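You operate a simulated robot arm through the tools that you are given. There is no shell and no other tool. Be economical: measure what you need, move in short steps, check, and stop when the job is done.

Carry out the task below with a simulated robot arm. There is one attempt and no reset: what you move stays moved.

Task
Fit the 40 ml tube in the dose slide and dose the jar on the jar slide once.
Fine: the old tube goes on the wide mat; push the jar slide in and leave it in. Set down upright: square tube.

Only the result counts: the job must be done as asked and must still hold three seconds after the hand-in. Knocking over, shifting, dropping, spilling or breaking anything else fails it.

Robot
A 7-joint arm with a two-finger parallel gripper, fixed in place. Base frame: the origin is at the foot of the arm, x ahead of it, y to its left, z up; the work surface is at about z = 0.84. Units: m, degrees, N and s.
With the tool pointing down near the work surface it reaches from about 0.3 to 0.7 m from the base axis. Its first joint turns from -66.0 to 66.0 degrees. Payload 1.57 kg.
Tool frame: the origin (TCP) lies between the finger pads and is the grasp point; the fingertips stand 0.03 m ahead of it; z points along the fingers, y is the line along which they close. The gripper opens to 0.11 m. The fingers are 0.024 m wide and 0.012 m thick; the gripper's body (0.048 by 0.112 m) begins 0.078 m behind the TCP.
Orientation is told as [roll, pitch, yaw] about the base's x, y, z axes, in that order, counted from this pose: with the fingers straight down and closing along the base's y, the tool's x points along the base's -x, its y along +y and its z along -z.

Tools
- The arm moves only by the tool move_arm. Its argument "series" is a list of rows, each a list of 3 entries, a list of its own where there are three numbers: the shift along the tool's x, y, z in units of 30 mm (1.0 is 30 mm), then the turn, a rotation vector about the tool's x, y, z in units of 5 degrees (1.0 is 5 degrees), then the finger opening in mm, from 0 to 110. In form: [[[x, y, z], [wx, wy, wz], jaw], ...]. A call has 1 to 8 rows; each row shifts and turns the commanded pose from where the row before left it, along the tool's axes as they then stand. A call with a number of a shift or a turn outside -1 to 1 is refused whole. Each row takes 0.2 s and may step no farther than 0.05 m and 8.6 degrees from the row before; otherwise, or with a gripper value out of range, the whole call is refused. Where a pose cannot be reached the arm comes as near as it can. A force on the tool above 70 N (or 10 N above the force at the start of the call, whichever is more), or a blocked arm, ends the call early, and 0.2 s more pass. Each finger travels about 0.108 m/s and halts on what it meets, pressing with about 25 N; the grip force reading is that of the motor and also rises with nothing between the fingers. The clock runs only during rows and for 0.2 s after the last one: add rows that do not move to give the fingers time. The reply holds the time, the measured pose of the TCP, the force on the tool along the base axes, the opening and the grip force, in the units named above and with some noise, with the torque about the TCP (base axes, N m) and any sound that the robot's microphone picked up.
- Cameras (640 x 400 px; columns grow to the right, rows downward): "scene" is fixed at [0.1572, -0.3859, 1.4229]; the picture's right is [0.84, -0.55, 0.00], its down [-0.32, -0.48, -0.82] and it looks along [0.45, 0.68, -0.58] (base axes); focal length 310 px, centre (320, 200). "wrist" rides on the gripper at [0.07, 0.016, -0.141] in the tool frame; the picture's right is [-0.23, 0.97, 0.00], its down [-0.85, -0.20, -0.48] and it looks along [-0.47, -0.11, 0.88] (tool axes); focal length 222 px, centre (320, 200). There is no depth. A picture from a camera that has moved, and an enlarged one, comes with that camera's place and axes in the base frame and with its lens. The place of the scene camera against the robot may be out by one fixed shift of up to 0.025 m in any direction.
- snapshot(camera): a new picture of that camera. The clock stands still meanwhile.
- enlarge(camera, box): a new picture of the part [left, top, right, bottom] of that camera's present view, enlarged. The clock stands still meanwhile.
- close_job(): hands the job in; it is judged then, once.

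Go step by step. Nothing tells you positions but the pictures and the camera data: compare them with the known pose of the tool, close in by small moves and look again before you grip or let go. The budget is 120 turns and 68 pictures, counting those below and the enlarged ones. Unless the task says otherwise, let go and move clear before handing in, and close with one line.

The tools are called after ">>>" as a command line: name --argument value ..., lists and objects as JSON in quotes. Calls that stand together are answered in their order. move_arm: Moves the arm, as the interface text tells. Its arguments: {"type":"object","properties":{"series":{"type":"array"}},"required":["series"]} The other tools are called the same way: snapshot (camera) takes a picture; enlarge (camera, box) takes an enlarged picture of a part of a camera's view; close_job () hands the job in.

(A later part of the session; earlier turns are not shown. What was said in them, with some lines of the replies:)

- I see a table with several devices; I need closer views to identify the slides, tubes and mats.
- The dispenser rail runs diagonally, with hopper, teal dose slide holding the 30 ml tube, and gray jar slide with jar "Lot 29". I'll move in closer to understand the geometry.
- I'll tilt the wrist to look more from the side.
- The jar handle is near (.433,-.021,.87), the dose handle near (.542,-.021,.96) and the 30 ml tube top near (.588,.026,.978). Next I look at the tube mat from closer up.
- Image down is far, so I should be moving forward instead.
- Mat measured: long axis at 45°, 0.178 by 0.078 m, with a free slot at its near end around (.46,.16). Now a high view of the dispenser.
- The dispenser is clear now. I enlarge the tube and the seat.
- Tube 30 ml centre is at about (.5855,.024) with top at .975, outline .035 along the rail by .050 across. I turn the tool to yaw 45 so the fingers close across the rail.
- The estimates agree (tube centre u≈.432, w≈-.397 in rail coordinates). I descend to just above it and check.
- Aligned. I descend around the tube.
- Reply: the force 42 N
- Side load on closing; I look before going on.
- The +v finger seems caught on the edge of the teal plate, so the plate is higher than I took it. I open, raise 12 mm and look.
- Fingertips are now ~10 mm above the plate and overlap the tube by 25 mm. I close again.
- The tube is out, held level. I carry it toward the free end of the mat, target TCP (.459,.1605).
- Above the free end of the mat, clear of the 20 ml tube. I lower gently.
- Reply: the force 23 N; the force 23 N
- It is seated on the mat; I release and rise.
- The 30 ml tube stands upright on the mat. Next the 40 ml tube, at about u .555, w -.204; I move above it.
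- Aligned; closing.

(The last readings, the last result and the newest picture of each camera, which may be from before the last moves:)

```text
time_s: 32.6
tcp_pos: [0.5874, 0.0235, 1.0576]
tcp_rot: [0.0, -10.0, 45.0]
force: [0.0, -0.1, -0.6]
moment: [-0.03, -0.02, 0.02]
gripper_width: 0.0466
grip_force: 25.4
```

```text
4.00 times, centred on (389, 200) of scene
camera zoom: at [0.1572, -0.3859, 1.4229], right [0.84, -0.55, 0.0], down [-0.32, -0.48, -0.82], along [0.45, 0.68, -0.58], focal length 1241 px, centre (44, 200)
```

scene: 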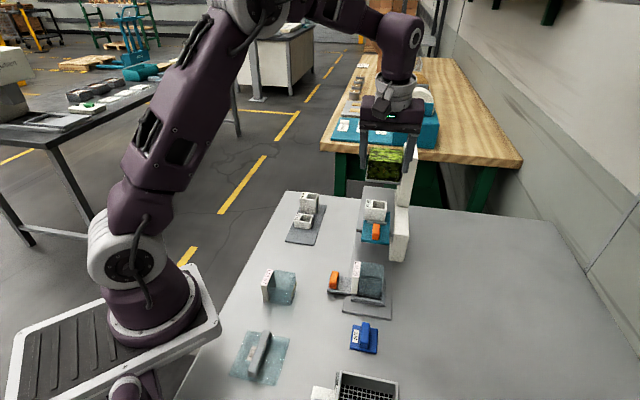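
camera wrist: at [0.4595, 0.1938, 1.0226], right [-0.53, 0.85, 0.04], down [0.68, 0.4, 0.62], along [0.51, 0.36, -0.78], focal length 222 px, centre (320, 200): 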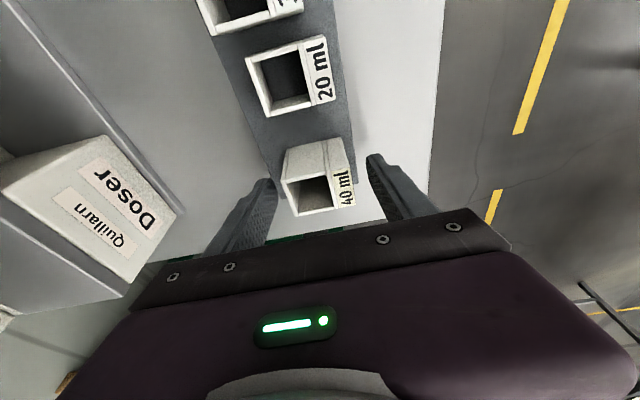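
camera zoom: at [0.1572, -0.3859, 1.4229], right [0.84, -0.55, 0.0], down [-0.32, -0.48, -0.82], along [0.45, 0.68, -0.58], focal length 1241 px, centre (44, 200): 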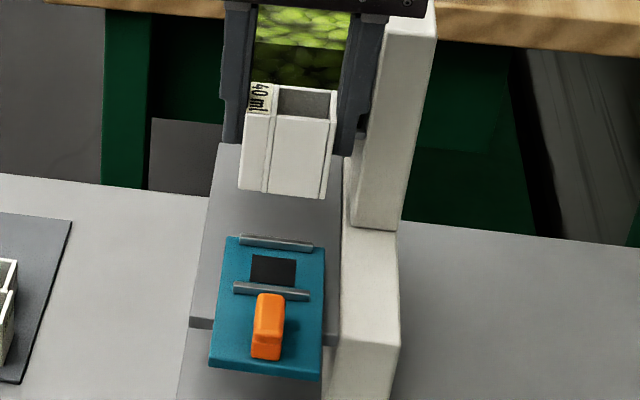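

>>> move_arm --series '[[[0.11, 0.033, 0.55], [0, 0, 0], 40], [[0.11, 0.033, 0.55], [0, 0, 0], 40], [[0.11, 0.034, 0.5], [0, 0, 0], 40], [[0, 0, 0], [0, 0, 0], 40]]'

>>> enlarge --camera "scene" --box '[349, 185, 413, 225]'

>>> enlarge --camera "wrist" --box '[240, 90, 400, 230]'

```text
time_s: 33.6
tcp_pos: [0.5844, 0.0262, 1.0115]
tcp_rot: [0.0, -10.0, 45.1]
force: [0.5, 0.8, 0.6]
moment: [0.0, -0.01, 0.01]
gripper_width: 0.0466
grip_force: 24.6
```

```text
10.00 times, centred on (381, 205) of scene
camera zoom: at [0.1572, -0.3859, 1.4229], right [0.84, -0.55, 0.0], down [-0.32, -0.48, -0.82], along [0.45, 0.68, -0.58], focal length 3103 px, centre (-290, 150)
```

zoom: 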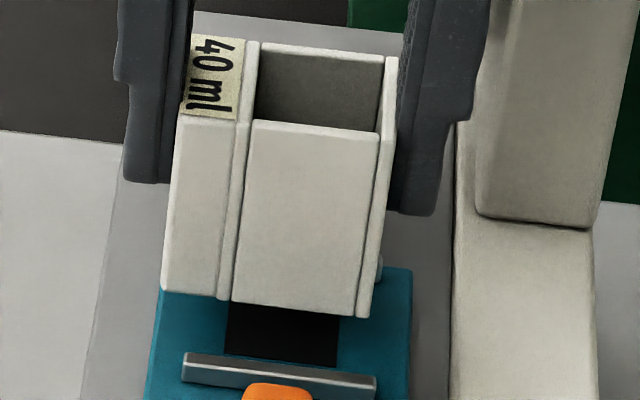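

```text
2.86 times, centred on (320, 160) of wrist
camera zoom: at [0.5077, -0.0285, 1.1395], right [-0.53, 0.85, 0.04], down [0.68, 0.4, 0.62], along [0.51, 0.36, -0.78], focal length 635 px, centre (320, 314)
```

zoom: 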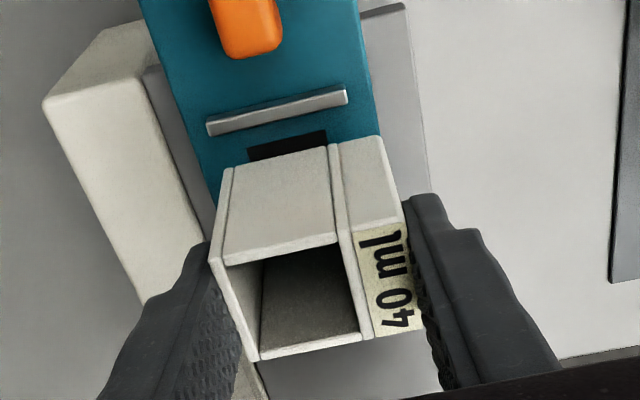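

>>> move_arm --series '[[[0.05, 0, 0.15], [0, 0, 0], 40], [[0.04, 0, 0.18], [0, 0, 0], 40], [[0, 0, 0], [0, 0, 0], 40]]'

>>> move_arm --series '[[[0.012, 0, 0.07], [0, 0, 0], 40], [[0, 0, 0], [0, 0, 0], 40]]'

>>> enlarge --camera "scene" --box '[349, 185, 413, 225]'

```text
time_s: 34.4
tcp_pos: [0.5833, 0.025, 1.0006]
tcp_rot: [0.0, -10.0, 45.0]
force: [0.4, -0.2, -0.1]
moment: [-0.03, 0.0, 0.0]
gripper_width: 0.0466
grip_force: 25.1
```

```text
time_s: 35.0
tcp_pos: [0.5826, 0.0251, 0.9983]
tcp_rot: [0.0, -10.1, 45.0]
force: [-0.3, 0.6, -0.6]
moment: [0.02, -0.02, -0.02]
gripper_width: 0.0467
grip_force: 25.2
```

```text
10.00 times, centred on (381, 205) of scene
camera zoom: at [0.1572, -0.3859, 1.4229], right [0.84, -0.55, 0.0], down [-0.32, -0.48, -0.82], along [0.45, 0.68, -0.58], focal length 3103 px, centre (-290, 150)
```

zoom: 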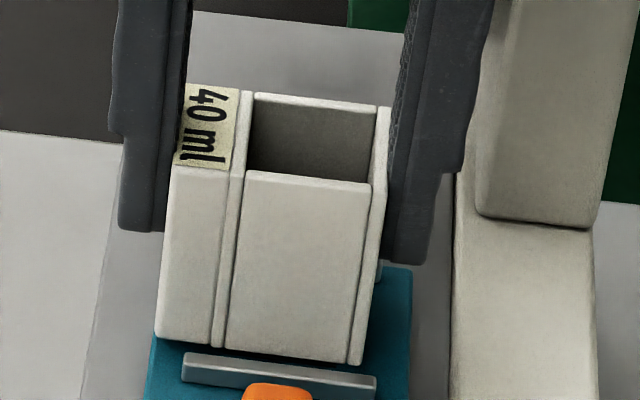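

Lines up with the seat; continuing down in small steps.

>>> move_arm --series '[[[0.012, 0, 0.07], [0, 0, 0], 40], [[0, 0, 0], [0, 0, 0], 40]]'

>>> move_arm --series '[[[0.01, 0, 0.06], [0, 0, 0], 40], [[0, 0, 0], [0, 0, 0], 40]]'

>>> move_arm --series '[[[0.01, 0, 0.06], [0, 0, 0], 40], [[0, 0, 0], [0, 0, 0], 40]]'

>>> enlarge --camera "scene" --box '[349, 185, 413, 225]'

```text
time_s: 35.6
tcp_pos: [0.5838, 0.0245, 0.996]
tcp_rot: [-0.1, -9.9, 45.0]
force: [0.0, 0.3, -0.8]
moment: [-0.03, 0.01, -0.01]
gripper_width: 0.0465
grip_force: 25.1
```

```text
time_s: 36.2
tcp_pos: [0.5821, 0.0258, 0.9943]
tcp_rot: [0.0, -10.1, 45.0]
force: [-0.3, -0.6, -0.2]
moment: [0.0, 0.0, -0.01]
gripper_width: 0.0467
grip_force: 24.5
```

```text
time_s: 36.8
tcp_pos: [0.5822, 0.0248, 0.9932]
tcp_rot: [-0.1, -10.1, 45.2]
force: [-0.3, 1.4, 17.9]
moment: [0.09, 0.11, -0.02]
gripper_width: 0.0464
grip_force: 25.4
```

```text
10.00 times, centred on (381, 205) of scene
camera zoom: at [0.1569, -0.3859, 1.4229], right [0.84, -0.55, 0.0], down [-0.32, -0.48, -0.82], along [0.45, 0.68, -0.58], focal length 3103 px, centre (-290, 150)
```

zoom: 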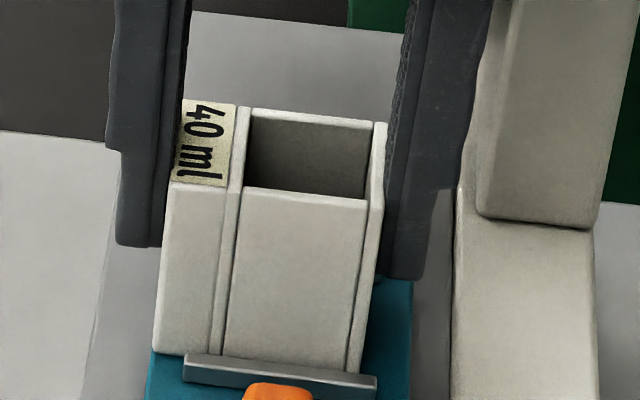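

Seated at the expected height. I release and rise.

>>> move_arm --series '[[[-0.005, 0, -0.03], [0, 0, 0], 50], [[0, 0, 0], [0, 0, 0], 60], [[0, 0, 0], [0, 0, 0], 74], [[0, 0, 0], [0, 0, 0], 74], [[-0.17, 0, -0.98], [0, 0, 0], 74], [[-0.17, 0, -0.98], [0, 0, 0], 74], [[-0.17, 0, -0.98], [0, 0, 0], 74]]'

>>> enlarge --camera "wrist" --box '[200, 0, 440, 230]'

>>> enlarge --camera "scene" --box '[341, 165, 421, 235]'

```text
time_s: 38.4
tcp_pos: [0.5831, 0.0253, 1.0857]
tcp_rot: [-0.1, -10.1, 44.9]
force: [-1.4, -0.2, -0.2]
moment: [0.04, 0.0, 0.04]
gripper_width: 0.0741
grip_force: 0.0
```

```text
1.74 times, centred on (320, 115) of wrist
camera zoom: at [0.5068, -0.0289, 1.2138], right [-0.53, 0.85, 0.04], down [0.68, 0.4, 0.62], along [0.51, 0.35, -0.78], focal length 386 px, centre (320, 348)
```

zoom: 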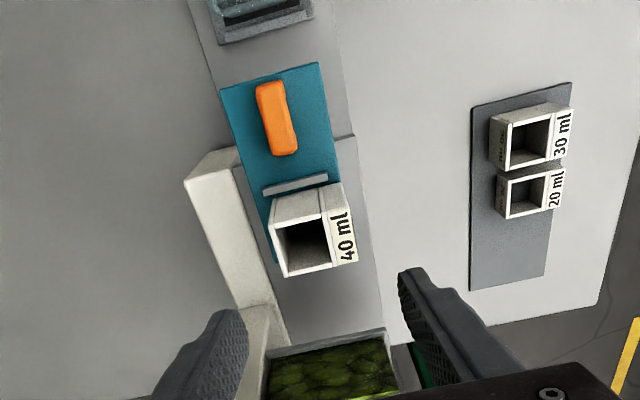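

```text
5.71 times, centred on (381, 200) of scene
camera zoom: at [0.1572, -0.3859, 1.4229], right [0.84, -0.55, 0.0], down [-0.32, -0.48, -0.82], along [0.45, 0.68, -0.58], focal length 1773 px, centre (-29, 200)
```

zoom: 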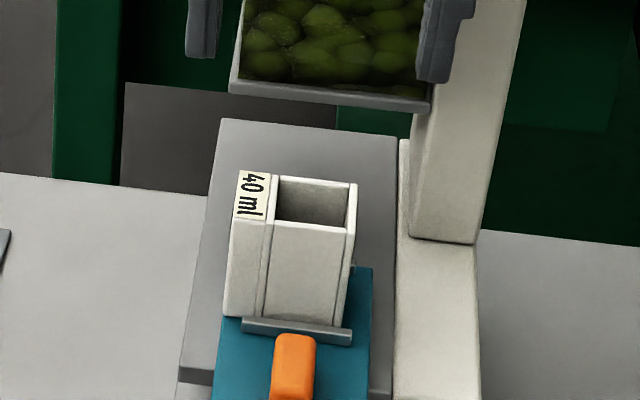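

The 40 ml tube is fitted. Now the jar slide: I'll grip its handle with the fingers closing along the rail (yaw -45) so that the gripper stays clear of the doser.

>>> move_arm --series '[[[0.912, 0.49, -0.16], [0, 0, 0], 90], [[0.912, 0.49, -0.16], [0, 0, 0], 90], [[0.912, 0.49, -0.16], [0, 0, 0], 90], [[0.912, 0.49, -0.16], [0, 0, 0], 90], [[0.912, 0.49, -0.16], [0, 0, 0], 90]]'

>>> move_arm --series '[[[0, 0, 0], [0.174, 0, 0.985], 90], [[0, 0, 0], [0.174, 0, 0.985], 90], [[0, 0, 0], [0.174, 0, 0.985], 90], [[0, 0, 0], [0.174, 0, 0.985], 90], [[0, 0, 0], [0.174, 0, 0.985], 90], [[0, 0, 0], [0.174, 0, 0.985], 90], [[0, 0, 0], [0.174, 0, 0.985], 90], [[0, 0, 0], [0.174, 0, 0.985], 90]]'

>>> move_arm --series '[[[0, 0, 0], [0.174, 0, 0.985], 90], [[0, 0, 0], [0.174, 0, 0.985], 90], [[0, 0, 0], [0.174, 0, 0.985], 90], [[0, 0, 0], [0.174, 0, 0.985], 90], [[0, 0, 0], [0.174, 0, 0.985], 90], [[0, 0, 0], [0.174, 0, 0.985], 90], [[0, 0, 0], [0.174, 0, 0.985], 90], [[0, 0, 0], [0.174, 0, 0.985], 90]]'

>>> move_arm --series '[[[0, 0, 0], [0.174, 0, 0.985], 90], [[0, 0, 0], [0.174, 0, 0.985], 90]]'

>>> snapshot --camera "wrist"

```text
time_s: 39.6
tcp_pos: [0.4306, -0.0234, 1.081]
tcp_rot: [0.0, -10.0, 45.0]
force: [0.1, 0.3, -0.7]
moment: [-0.01, 0.0, 0.0]
gripper_width: 0.0899
grip_force: 0.0
```

```text
time_s: 41.4
tcp_pos: [0.4313, -0.0209, 1.083]
tcp_rot: [0.0, -10.1, 4.9]
force: [0.0, 0.0, 0.7]
moment: [0.01, 0.01, 0.0]
gripper_width: 0.09
grip_force: 0.0
```

```text
time_s: 43.2
tcp_pos: [0.4312, -0.0211, 1.0815]
tcp_rot: [0.0, -10.1, -35.0]
force: [0.1, -0.4, 0.4]
moment: [-0.01, -0.01, -0.03]
gripper_width: 0.0901
grip_force: 0.0
```

```text
time_s: 43.8
tcp_pos: [0.4306, -0.0221, 1.083]
tcp_rot: [0.0, -10.0, -45.0]
force: [0.0, -0.5, -0.4]
moment: [0.01, -0.01, 0.03]
gripper_width: 0.0901
grip_force: 0.0
```

```text
21 pictures are left
camera wrist: at [0.3779, 0.0557, 1.2115], right [0.85, 0.53, 0.04], down [0.4, -0.68, 0.62], along [0.36, -0.51, -0.78], focal length 222 px, centre (320, 200)
```

wrist: 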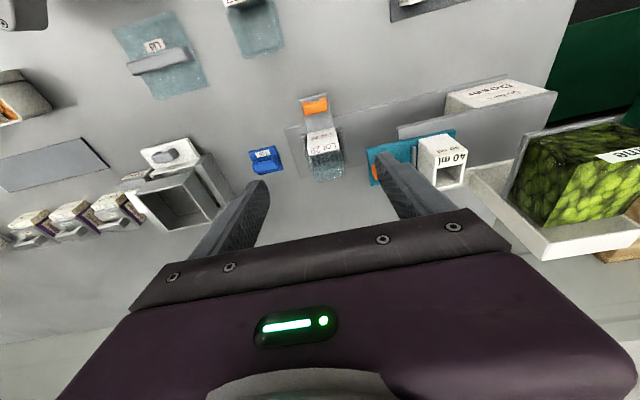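

A further flat gray rectangle has come into view at the left; I must check whether it is another mat before going on.

>>> enlarge --camera "wrist" --box '[0, 60, 240, 260]'

```text
2.00 times, centred on (120, 160) of wrist
camera zoom: at [0.3779, 0.0557, 1.2115], right [0.85, 0.53, 0.04], down [0.4, -0.68, 0.62], along [0.36, -0.51, -0.78], focal length 444 px, centre (720, 280)
```

zoom: 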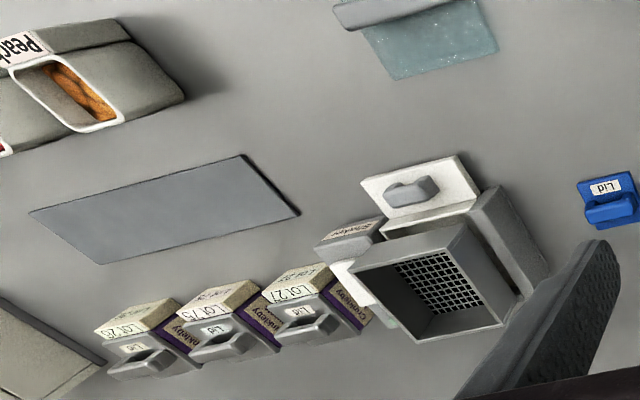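

That second mat is 0.22 by 0.06 (long and narrow), so the tubes' mat at 0.178 by 0.078 is the wide one. I go down toward the jar slide handle.

>>> move_arm --series '[[[0.16, 0.013, 0.9], [0, 0, 0], 90], [[0.16, 0.013, 0.9], [0, 0, 0], 90], [[0.16, 0.013, 0.9], [0, 0, 0], 90], [[0.16, 0.013, 0.9], [0, 0, 0], 90], [[0.16, 0.013, 0.9], [0, 0, 0], 90], [[0.16, 0.013, 0.9], [0, 0, 0], 90], [[0, 0, 0], [0, 0, 0], 90]]'

>>> snapshot --camera "wrist"

>>> enlarge --camera "scene" --box '[310, 225, 410, 305]'

```text
time_s: 45.4
tcp_pos: [0.4294, -0.0212, 0.9177]
tcp_rot: [0.0, -10.1, -45.0]
force: [-0.5, 0.4, 0.3]
moment: [-0.03, -0.02, 0.0]
gripper_width: 0.0901
grip_force: 0.0
```

```text
19 pictures are left
camera wrist: at [0.3778, 0.0566, 1.0449], right [0.85, 0.53, 0.04], down [0.4, -0.68, 0.62], along [0.36, -0.51, -0.78], focal length 222 px, centre (320, 200)
```

wrist: 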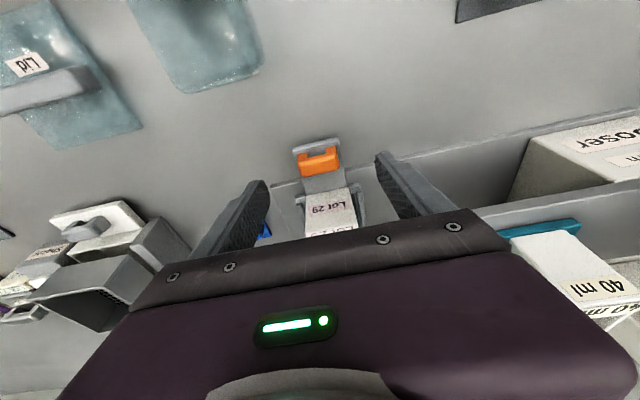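

```text
5.00 times, centred on (360, 265) of scene
camera zoom: at [0.1572, -0.3859, 1.4229], right [0.84, -0.55, 0.0], down [-0.32, -0.48, -0.82], along [0.45, 0.68, -0.58], focal length 1552 px, centre (120, -125)
```

zoom: 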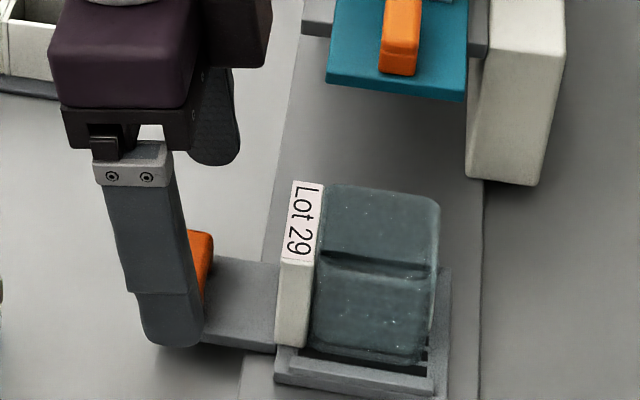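

>>> move_arm --series '[[[0.07, 0.065, 0.4], [0, 0, 0], 90], [[0.07, 0.065, 0.4], [0, 0, 0], 90], [[0, 0, 0], [0, 0, 0], 60], [[0, 0, 0], [0, 0, 0], 45], [[0, 0, 0], [0, 0, 0], 25], [[0, 0, 0], [0, 0, 0], 25]]'

>>> enlarge --camera "wrist" --box '[220, 120, 420, 245]'

```text
time_s: 46.8
tcp_pos: [0.4352, -0.0175, 0.8932]
tcp_rot: [0.0, -10.0, -44.9]
force: [1.1, -1.0, -9.7]
moment: [0.01, -0.1, -0.1]
gripper_width: 0.0353
grip_force: 42.3
```

```text
3.20 times, centred on (320, 182) of wrist
camera zoom: at [0.3817, 0.0601, 1.021], right [0.85, 0.53, 0.04], down [0.4, -0.68, 0.62], along [0.36, -0.51, -0.78], focal length 711 px, centre (320, 256)
```

zoom: 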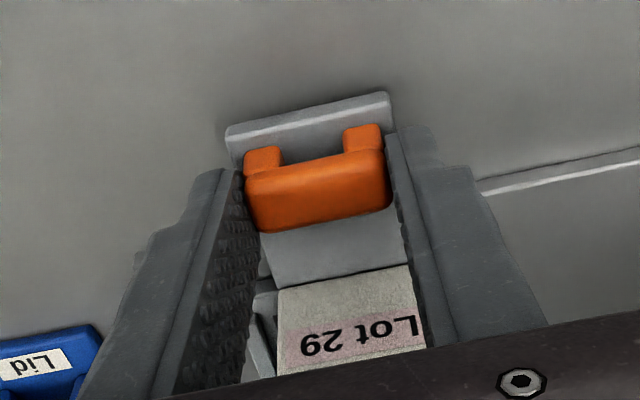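

The handle is gripped. I push the jar slide in along the rail.

>>> move_arm --series '[[[0, 0.2, 0], [0, 0, 0], 25], [[0, 0.4, 0], [0, 0, 0], 25], [[0, 0.4, 0], [0, 0, 0], 25], [[0, 0.4, 0], [0, 0, 0], 25], [[0, 0.4, 0], [0, 0, 0], 25], [[0, 0.2, 0], [0, 0, 0], 25]]'

>>> snapshot --camera "scene"

```text
time_s: 48.2
tcp_pos: [0.478, 0.0247, 0.8944]
tcp_rot: [0.0, -10.1, -45.0]
force: [-3.2, 2.1, -14.6]
moment: [0.21, 0.45, 0.14]
gripper_width: 0.0354
grip_force: 42.8
```

```text
16 pictures are left
```

scene: 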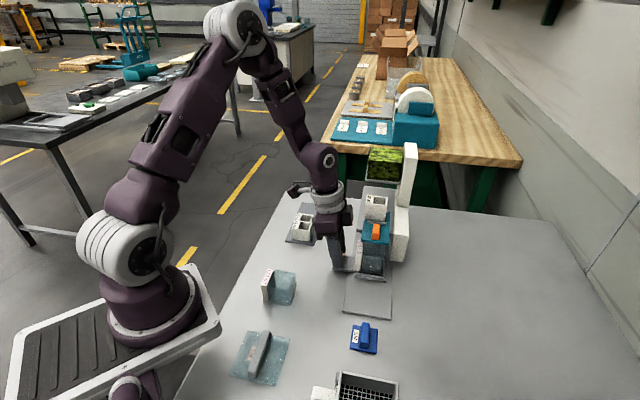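

>>> move_arm --series '[[[0, 0.3, 0.02], [0, 0, 0], 25], [[0, 0.4, 0], [0, 0, 0], 25], [[0, 0.4, 0], [0, 0, 0], 25], [[0, 0.4, 0], [0, 0, 0], 25], [[0, 0.3, 0], [0, 0, 0], 25]]'

>>> move_arm --series '[[[0, 0.3, 0], [0, 0, 0], 25], [[0, 0.3, 0], [0, 0, 0], 25], [[0, 0.2, 0], [0, 0, 0], 25]]'

```text
time_s: 49.4
tcp_pos: [0.5173, 0.0636, 0.8937]
tcp_rot: [0.0, -10.0, -44.9]
force: [-10.9, 10.3, 17.9]
moment: [0.44, 0.09, -0.1]
gripper_width: 0.0353
grip_force: 42.3
```

```text
time_s: 50.2
tcp_pos: [0.5305, 0.0788, 0.8938]
tcp_rot: [-0.4, -10.0, -45.1]
force: [-22.1, -6.1, 23.0]
moment: [-0.37, 0.3, 0.01]
gripper_width: 0.0353
grip_force: 42.5
```

>>> move_arm --series '[[[0, 0.2, 0], [0, 0, 0], 25], [[0, 0, 0], [0, 0, 0], 25]]'

>>> enlarge --camera "scene" --box '[320, 175, 420, 285]'

```text
time_s: 50.8
tcp_pos: [0.5315, 0.0784, 0.8923]
tcp_rot: [-1.0, -9.7, -45.2]
force: [-39.1, -43.3, 31.9]
moment: [-1.36, 0.69, 0.01]
gripper_width: 0.0353
grip_force: 42.4
```

```text
3.64 times, centred on (370, 230) of scene
camera zoom: at [0.1556, -0.387, 1.4227], right [0.84, -0.55, 0.0], down [-0.32, -0.48, -0.82], along [0.45, 0.68, -0.58], focal length 1128 px, centre (138, 91)
```

zoom: 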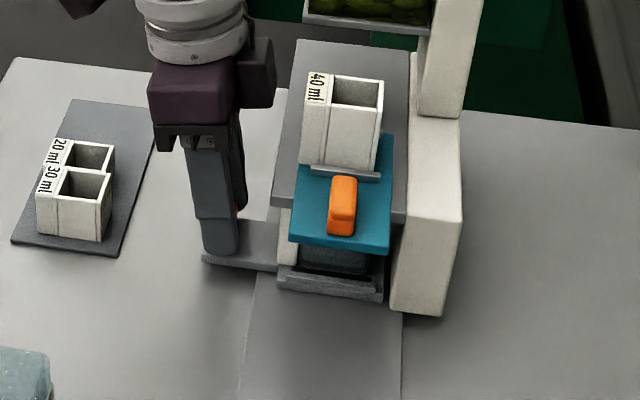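

The slide has met its stop (travel .137). I relieve the force, let go and rise.

>>> move_arm --series '[[[0, -0.17, 0], [0, 0, 0], 25], [[0, 0, 0], [0, 0, 0], 40], [[0, 0, 0], [0, 0, 0], 55], [[0, 0, 0], [0, 0, 0], 55]]'

>>> move_arm --series '[[[-0.17, 0, -0.98], [0, 0, 0], 55], [[0, 0, -1], [0, 0, 0], 55], [[0, 0, -1], [0, 0, 0], 55], [[0.1, 0, -1], [0, 0, 0], 55], [[0.5, -0.5, -1], [0, 0, 0], 55], [[0.5, -0.9, -0.8], [0, 0, 0], 60], [[0, -1, 0], [0, 0, 0], 80]]'

>>> snapshot --camera "wrist"

```text
time_s: 51.8
tcp_pos: [0.5343, 0.0811, 0.8946]
tcp_rot: [0.1, -10.0, -44.9]
force: [0.3, -0.7, 0.2]
moment: [-0.02, 0.0, 0.0]
gripper_width: 0.0548
grip_force: 0.1
```

```text
time_s: 53.4
tcp_pos: [0.4421, 0.0711, 1.0581]
tcp_rot: [0.0, -10.1, -45.0]
force: [0.6, 0.4, -0.1]
moment: [0.01, 0.0, -0.03]
gripper_width: 0.08
grip_force: 0.0
```

```text
14 pictures are left
camera wrist: at [0.3891, 0.1483, 1.1853], right [0.85, 0.53, 0.04], down [0.4, -0.68, 0.62], along [0.36, -0.51, -0.78], focal length 222 px, centre (320, 200)
```

wrist: 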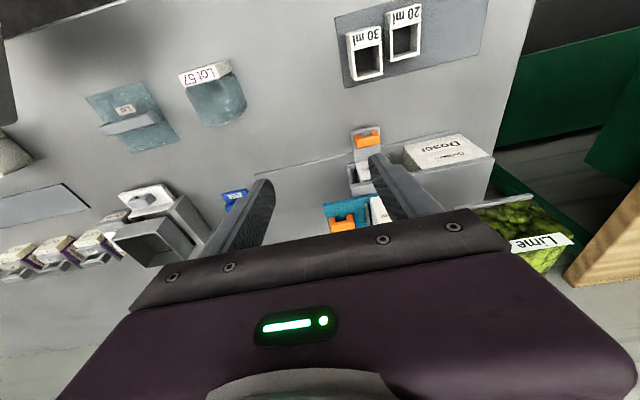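

The jar slide is in. Now I turn back to yaw 45 for the dose handle, with more tilt to keep the gripper clear of the hopper.

>>> move_arm --series '[[[0, 0, 0], [-0.174, 0, -0.985], 80], [[0, 0, 0], [-0.174, 0, -0.985], 80], [[0, 0, 0], [-0.174, 0, -0.985], 80], [[0, 0, 0], [-0.174, 0, -0.985], 80], [[0, 0, 0], [-0.174, 0, -0.985], 80], [[0, 0, 0], [-0.174, 0, -0.985], 80], [[0, 0, 0], [-0.174, 0, -0.985], 80], [[0, 0, 0], [-0.174, 0, -0.985], 80]]'

>>> move_arm --series '[[[0, 0, 0], [-0.174, 0, -0.985], 80], [[0, 0, 0], [-0.174, 0, -0.985], 80], [[0, 0, 0], [-0.174, 0, -0.985], 80], [[0, 0, 0], [-0.174, 0, -0.985], 80], [[0, 0, 0], [-0.174, 0, -0.985], 80], [[0, 0, 0], [-0.174, 0, -0.985], 80], [[0, 0, 0], [-0.174, 0, -0.985], 80], [[0, 0, 0], [-0.174, 0, -0.985], 80]]'

>>> move_arm --series '[[[0, 0, 0], [-0.174, 0, -0.985], 70], [[0, 0, 0], [-0.174, 0, -0.985], 60], [[0, 0, 0], [0, -1, 0], 50], [[0, 0, 0], [0, -1, 0], 50], [[0, 0, 0], [0, -1, 0], 50]]'

```text
time_s: 55.2
tcp_pos: [0.4415, 0.0699, 1.0588]
tcp_rot: [0.0, -10.0, -4.9]
force: [-0.4, -0.2, -0.4]
moment: [-0.01, 0.03, -0.02]
gripper_width: 0.08
grip_force: 0.0
```

```text
time_s: 57.0
tcp_pos: [0.4419, 0.0718, 1.0595]
tcp_rot: [0.1, -10.1, 35.1]
force: [0.0, 0.0, 0.1]
moment: [-0.01, -0.01, 0.0]
gripper_width: 0.0799
grip_force: 0.0
```

```text
time_s: 58.2
tcp_pos: [0.4435, 0.0699, 1.0583]
tcp_rot: [-0.1, -25.0, 45.0]
force: [-0.5, -0.1, 0.3]
moment: [0.02, 0.0, 0.02]
gripper_width: 0.0502
grip_force: 0.0
```

>>> move_arm --series '[[[0.18, -0.907, -0.08], [0, 0, 0], 50], [[0, -0.907, 0], [0, 0, 0], 50], [[0, -0.907, 0], [0, 0, 0], 50], [[0, -0.907, 0], [0, 0, 0], 50], [[0, -0.907, 0], [0, 0, 0], 50], [[0.22, 0, 0.48], [0, 0, 0], 50], [[0.22, 0, 0.48], [0, 0, 0], 50], [[0, 0, 0], [0, 0, 0], 50]]'

>>> snapshot --camera "wrist"

```text
time_s: 60.0
tcp_pos: [0.5343, -0.0297, 1.0294]
tcp_rot: [0.0, -24.9, 45.1]
force: [0.5, 0.6, -0.3]
moment: [0.02, -0.01, 0.0]
gripper_width: 0.05
grip_force: 0.1
```

```text
13 pictures are left
camera wrist: at [0.4366, -0.1043, 1.1285], right [-0.54, 0.83, 0.1], down [0.55, 0.26, 0.8], along [0.64, 0.48, -0.6], focal length 222 px, centre (320, 200)
```

wrist: 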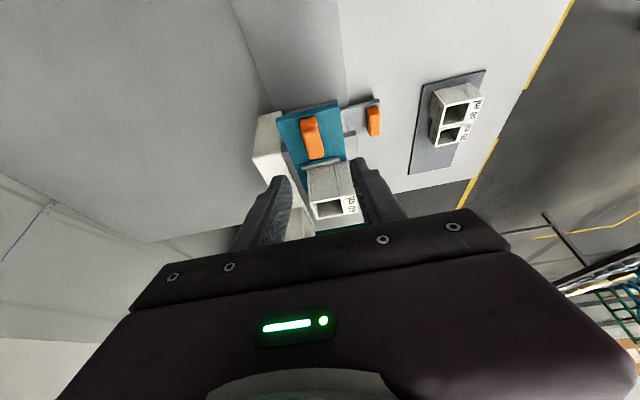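

>>> move_arm --series '[[[0.34, -0.02, 0.72], [0, 0, 0], 50], [[0.34, -0.02, 0.72], [0, 0, 0], 50], [[0, 0, 0], [0, 0, 0], 50]]'

>>> enlarge --camera "wrist" --box '[220, 80, 420, 230]'

>>> enlarge --camera "scene" --box '[341, 175, 421, 245]'

```text
time_s: 60.8
tcp_pos: [0.535, -0.0295, 0.9791]
tcp_rot: [0.0, -25.0, 45.0]
force: [0.0, 0.5, 0.4]
moment: [0.02, 0.01, -0.02]
gripper_width: 0.05
grip_force: 0.1
```

```text
2.67 times, centred on (320, 155) of wrist
camera zoom: at [0.4378, -0.1053, 1.0788], right [-0.54, 0.83, 0.1], down [0.55, 0.26, 0.8], along [0.64, 0.48, -0.6], focal length 592 px, centre (320, 320)
```

zoom: 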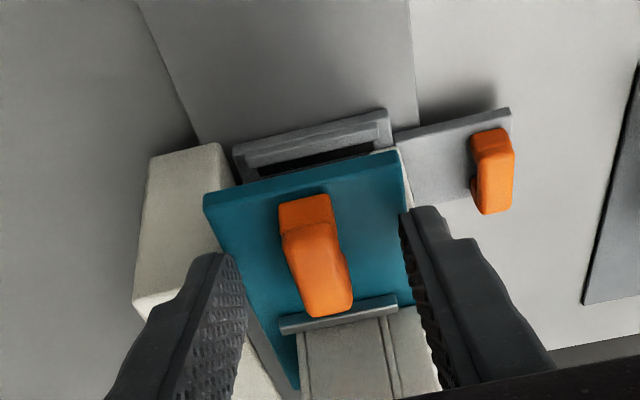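

```text
5.71 times, centred on (381, 210) of scene
camera zoom: at [0.1572, -0.3859, 1.4229], right [0.84, -0.55, 0.0], down [-0.32, -0.48, -0.82], along [0.45, 0.68, -0.58], focal length 1773 px, centre (-29, 143)
```

zoom: 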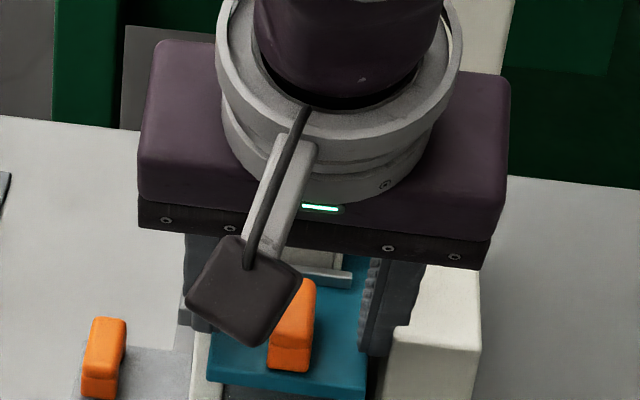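

>>> move_arm --series '[[[0, 0, 0], [0, 0, 0], 30], [[0, 0, 0], [0, 0, 0], 5], [[0, 0, 0], [0, 0, 0], 5], [[0, 0, 0], [0, 0, 0], 5]]'

```text
time_s: 61.8
tcp_pos: [0.5353, -0.0316, 0.979]
tcp_rot: [0.0, -25.0, 44.9]
force: [3.5, -1.6, -4.1]
moment: [0.0, -0.11, -0.01]
gripper_width: 0.0154
grip_force: 31.7
```

Handle gripped. I push in the first 45 mm and then check the tube's height against the hopper.

>>> move_arm --series '[[[-0.15, 0, 0.07], [0, 0, 0], 5], [[-0.272, 0, 0.127], [0, 0, 0], 5], [[-0.272, 0, 0.127], [0, 0, 0], 5], [[-0.272, 0, 0.127], [0, 0, 0], 5], [[-0.272, 0, 0.127], [0, 0, 0], 5], [[-0.1, 0, 0.046], [0, 0, 0], 5]]'

>>> enlarge --camera "wrist" --box '[200, 80, 440, 240]'

>>> enlarge --camera "scene" --box '[341, 135, 441, 245]'

```text
time_s: 63.2
tcp_pos: [0.5688, 0.0011, 0.9796]
tcp_rot: [0.2, -24.9, 44.8]
force: [-0.1, -1.3, -18.6]
moment: [-0.43, 0.39, 0.01]
gripper_width: 0.0156
grip_force: 31.0
```

```text
2.50 times, centred on (320, 160) of wrist
camera zoom: at [0.4702, -0.0741, 1.0794], right [-0.54, 0.83, 0.1], down [0.55, 0.26, 0.79], along [0.64, 0.48, -0.6], focal length 555 px, centre (320, 300)
```

zoom: 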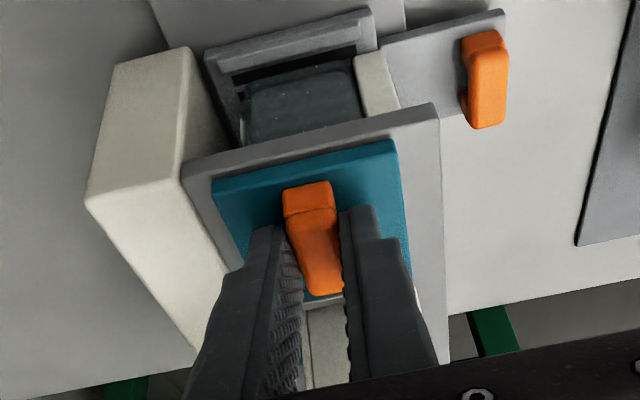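

```text
3.64 times, centred on (391, 190) of scene
camera zoom: at [0.1576, -0.3859, 1.4228], right [0.84, -0.55, 0.0], down [-0.32, -0.48, -0.82], along [0.45, 0.68, -0.58], focal length 1128 px, centre (62, 236)
```

zoom: 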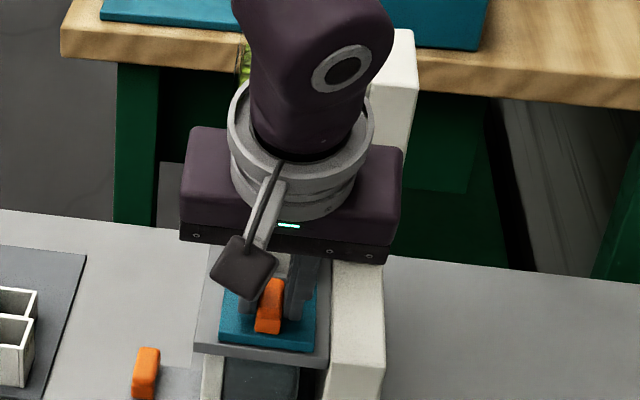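

>>> move_arm --series '[[[-0.15, 0, 0.07], [0, 0, 0], 5], [[-0.15, 0, 0.07], [0, 0, 0], 5], [[-0.15, 0, 0.07], [0, 0, 0], 5]]'

>>> move_arm --series '[[[-0.15, 0, 0.07], [0, 0, 0], 5], [[-0.15, 0, 0.07], [0, 0, 0], 5], [[0, 0, 0], [0, 0, 0], 5]]'

```text
time_s: 64.0
tcp_pos: [0.5772, 0.0134, 0.9796]
tcp_rot: [0.1, -24.9, 44.8]
force: [-1.0, 0.1, -25.3]
moment: [-0.3, 0.34, 0.01]
gripper_width: 0.0153
grip_force: 30.8
```

```text
time_s: 64.8
tcp_pos: [0.5851, 0.0184, 0.9809]
tcp_rot: [0.0, -25.0, 44.9]
force: [-1.0, -0.4, -25.0]
moment: [-0.29, 0.3, 0.0]
gripper_width: 0.0153
grip_force: 31.6
```

The tube's leading edge is under the hopper with no extra resistance. I continue, trimming the height a little.

>>> move_arm --series '[[[-0.13, 0, 0.115], [0, 0, 0], 5], [[-0.15, 0, 0.07], [0, 0, 0], 5], [[-0.15, 0, 0.07], [0, 0, 0], 5], [[-0.15, 0, 0.07], [0, 0, 0], 5]]'

>>> move_arm --series '[[[-0.15, 0, 0.07], [0, 0, 0], 5], [[-0.15, 0, 0.07], [0, 0, 0], 5], [[-0.15, 0, 0.07], [0, 0, 0], 5], [[0, 0, 0], [0, 0, 0], 5]]'

>>> snapshot --camera "scene"

```text
time_s: 65.8
tcp_pos: [0.5995, 0.0321, 0.9798]
tcp_rot: [-0.2, -25.2, 45.0]
force: [-3.1, 2.9, 9.4]
moment: [0.76, -0.58, 0.03]
gripper_width: 0.0155
grip_force: 31.8
```

```text
time_s: 66.8
tcp_pos: [0.6076, 0.0422, 0.9765]
tcp_rot: [0.2, -24.8, 44.9]
force: [-19.4, -14.8, -11.0]
moment: [-0.45, 0.47, 0.03]
gripper_width: 0.016
grip_force: 31.6
```

```text
8 pictures are left
```

scene: 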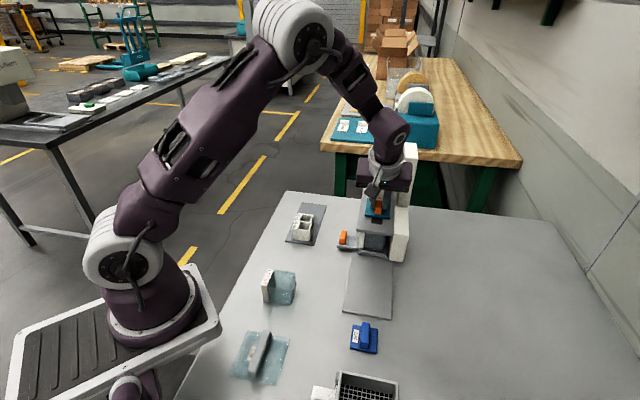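

>>> move_arm --series '[[[-0.12, 0, 0.056], [0, 0, 0], 5], [[0, 0, 0], [0, 0, 0], 5]]'

>>> enlarge --camera "scene" --box '[341, 155, 421, 255]'

```text
time_s: 67.4
tcp_pos: [0.6108, 0.0446, 0.9786]
tcp_rot: [0.1, -24.9, 45.0]
force: [-22.6, -13.8, -4.6]
moment: [-0.34, 0.52, 0.03]
gripper_width: 0.0156
grip_force: 31.1
```

```text
4.00 times, centred on (381, 205) of scene
camera zoom: at [0.1567, -0.3862, 1.4228], right [0.84, -0.55, 0.0], down [-0.32, -0.48, -0.82], along [0.45, 0.68, -0.58], focal length 1241 px, centre (76, 180)
```

zoom: 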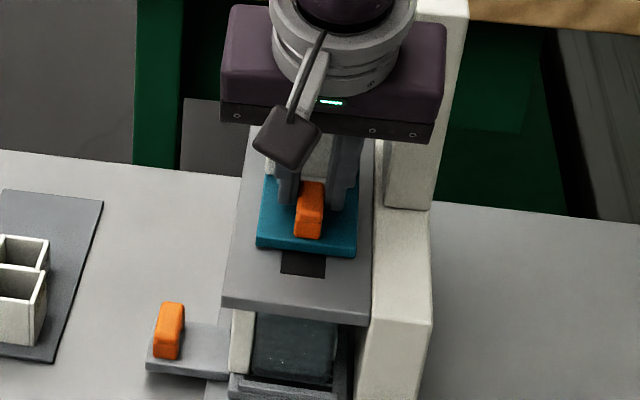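

The hole in the platform is now uncovered below, so the dose falls there when pulled out. I push a bit more to be sure of the end stop.

>>> move_arm --series '[[[-0.12, 0, 0.056], [0, 0, 0], 5], [[-0.12, 0, 0.056], [0, 0, 0], 5], [[0, 0, 0], [0, 0, 0], 5]]'

>>> enlarge --camera "scene" --box '[341, 155, 421, 255]'

```text
time_s: 68.2
tcp_pos: [0.6159, 0.0512, 0.9793]
tcp_rot: [0.0, -25.0, 45.0]
force: [-22.7, -13.9, 3.2]
moment: [-0.42, 0.63, 0.01]
gripper_width: 0.0156
grip_force: 31.2
```

```text
4.00 times, centred on (381, 205) of scene
camera zoom: at [0.1565, -0.3862, 1.4228], right [0.84, -0.55, 0.0], down [-0.32, -0.48, -0.82], along [0.45, 0.68, -0.58], focal length 1241 px, centre (76, 180)
```

zoom: 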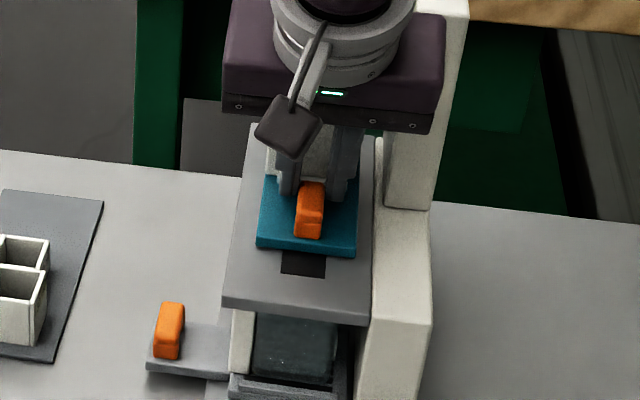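

End stop confirmed: the slide stayed put while the fingers slipped a little. Now I pull the dose slide back out.

>>> move_arm --series '[[[0.12, 0, -0.056], [0, 0, 0], 5], [[0.24, 0, -0.112], [0, 0, 0], 5], [[0.24, 0, -0.112], [0, 0, 0], 5], [[0.24, 0, -0.112], [0, 0, 0], 5], [[0.24, 0, -0.112], [0, 0, 0], 5], [[0.24, 0, -0.112], [0, 0, 0], 5]]'

>>> move_arm --series '[[[0.24, 0, -0.112], [0, 0, 0], 5], [[0.24, 0, -0.112], [0, 0, 0], 5], [[0.24, 0, -0.112], [0, 0, 0], 5], [[0.24, 0, -0.112], [0, 0, 0], 5], [[0.24, 0, -0.112], [0, 0, 0], 5], [[0.24, 0, -0.112], [0, 0, 0], 5]]'

>>> move_arm --series '[[[0.15, 0, -0.07], [0, 0, 0], 5], [[0.15, 0, -0.07], [0, 0, 0], 5], [[0, 0, 0], [0, 0, 0], 5]]'

>>> snapshot --camera "wrist"

```text
time_s: 69.6
tcp_pos: [0.5867, 0.0212, 0.9787]
tcp_rot: [-0.1, -25.1, 45.0]
force: [-4.3, 6.0, 16.4]
moment: [0.36, 0.0, 0.01]
gripper_width: 0.0156
grip_force: 30.7
```

```text
time_s: 71.0
tcp_pos: [0.5537, -0.014, 0.9767]
tcp_rot: [-0.1, -25.0, 45.0]
force: [3.0, 10.4, 9.8]
moment: [-0.11, 0.31, 0.03]
gripper_width: 0.0155
grip_force: 31.7
```

```text
time_s: 71.8
tcp_pos: [0.5463, -0.0203, 0.9781]
tcp_rot: [0.0, -25.0, 45.0]
force: [14.5, 22.5, 0.1]
moment: [0.59, -0.4, -0.02]
gripper_width: 0.0153
grip_force: 31.0
```

```text
5 pictures are left
camera wrist: at [0.4483, -0.0956, 1.0783], right [-0.54, 0.83, 0.1], down [0.55, 0.26, 0.8], along [0.64, 0.48, -0.6], focal length 222 px, centre (320, 200)
```

wrist: 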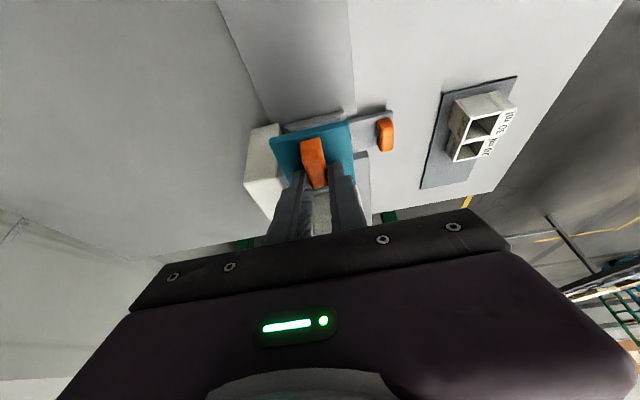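

>>> move_arm --series '[[[0.15, 0, -0.07], [0, 0, 0], 5], [[0.15, 0, -0.07], [0, 0, 0], 5], [[0, 0, 0], [0, 0, 0], 5], [[0, 0, 0], [0, 0, 0], 5]]'

>>> enlarge --camera "scene" --box '[341, 175, 421, 265]'

```text
time_s: 72.8
tcp_pos: [0.5367, -0.0291, 0.9782]
tcp_rot: [0.2, -24.8, 44.8]
force: [-2.3, 1.9, -13.7]
moment: [-0.7, 0.69, 0.05]
gripper_width: 0.0153
grip_force: 31.3
```

```text
4.44 times, centred on (381, 220) of scene
camera zoom: at [0.1574, -0.3858, 1.4229], right [0.84, -0.55, 0.0], down [-0.32, -0.48, -0.82], along [0.45, 0.68, -0.58], focal length 1379 px, centre (49, 111)
```

zoom: 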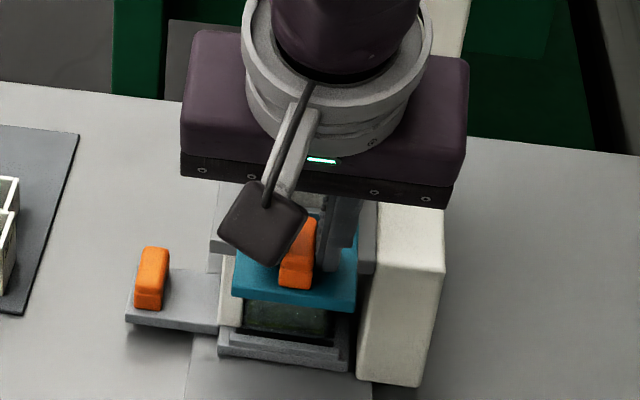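

The slide is back at its outer position. I let go, rise and inspect.

>>> move_arm --series '[[[0, 0, 0], [0, 0, 0], 30], [[0, 0, 0], [0, 0, 0], 50], [[0, 0, 0], [0, 0, 0], 50], [[-0.42, 0, -0.9], [0, 0, 0], 50], [[-0.42, 0, -0.9], [0, 0, 0], 50], [[0.5, 0, -0.9], [0, 0, 0], 50], [[0.9, 0, -0.4], [0, 0, 0], 50], [[0.9, 0, -0.4], [0, 0, 0], 50]]'

>>> move_arm --series '[[[0.9, 0.6, -0.4], [0, 0, 0], 50], [[0, 1, 0], [0, 1, 0], 50], [[0, 1, 0], [0, 1, 0], 50], [[0, 1, 0], [0, 1, 0], 50]]'

>>> enlarge --camera "scene" --box '[315, 150, 435, 270]'

```text
time_s: 74.6
tcp_pos: [0.4788, -0.0846, 1.055]
tcp_rot: [0.0, -25.0, 45.0]
force: [-0.5, -0.4, 0.0]
moment: [0.01, 0.01, -0.02]
gripper_width: 0.0502
grip_force: 0.1
```

```text
time_s: 75.6
tcp_pos: [0.381, -0.031, 1.0559]
tcp_rot: [0.0, -10.0, 44.8]
force: [-0.7, 0.6, -0.3]
moment: [0.0, 0.0, 0.02]
gripper_width: 0.05
grip_force: 0.1
```

```text
3.33 times, centred on (375, 210) of scene
camera zoom: at [0.1572, -0.3859, 1.4229], right [0.84, -0.55, 0.0], down [-0.32, -0.48, -0.82], along [0.45, 0.68, -0.58], focal length 1034 px, centre (137, 167)
```

zoom: 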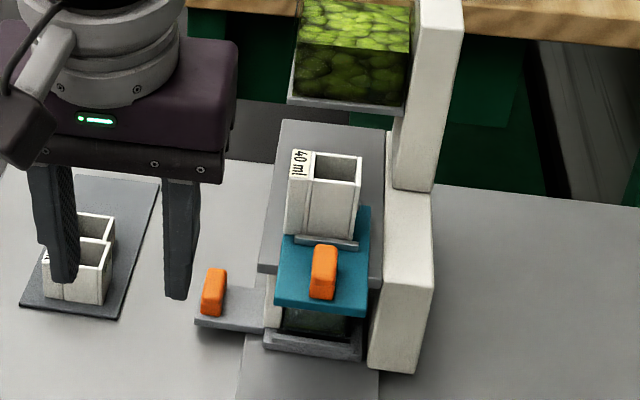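

>>> enlarge --camera "scene" --box '[350, 225, 400, 262]'

>>> snapshot --camera "scene"

```text
10.81 times, centred on (375, 244) of scene
camera zoom: at [0.1572, -0.3859, 1.4229], right [0.84, -0.55, 0.0], down [-0.32, -0.48, -0.82], along [0.45, 0.68, -0.58], focal length 3355 px, centre (-275, -270)
```

zoom: 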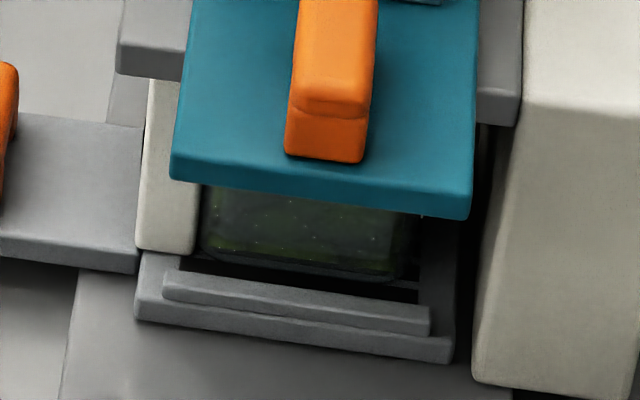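

```text
1 pictures are left
```

scene: 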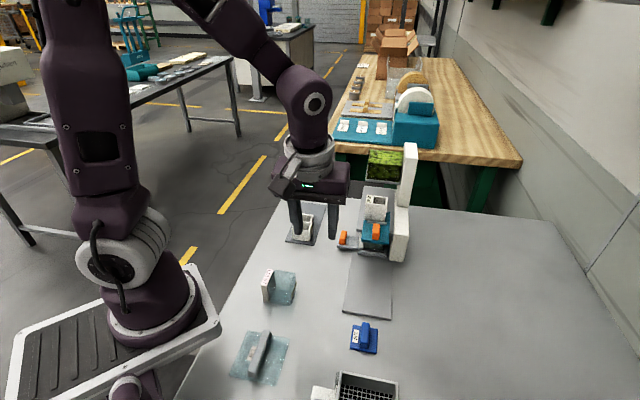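

The jar now shows green inside. The 40 ml tube is in the dose slide, the jar slide is in, the 30 ml tube stands on the wide mat, and the arm is clear, so I hand in.

>>> close_job

```text
The job is handed in.
```

I fitted the 40 ml tube, pushed the jar slide in and left it there, dosed the jar once, and set the old 30 ml tube upright on the wide mat; the job is handed in.
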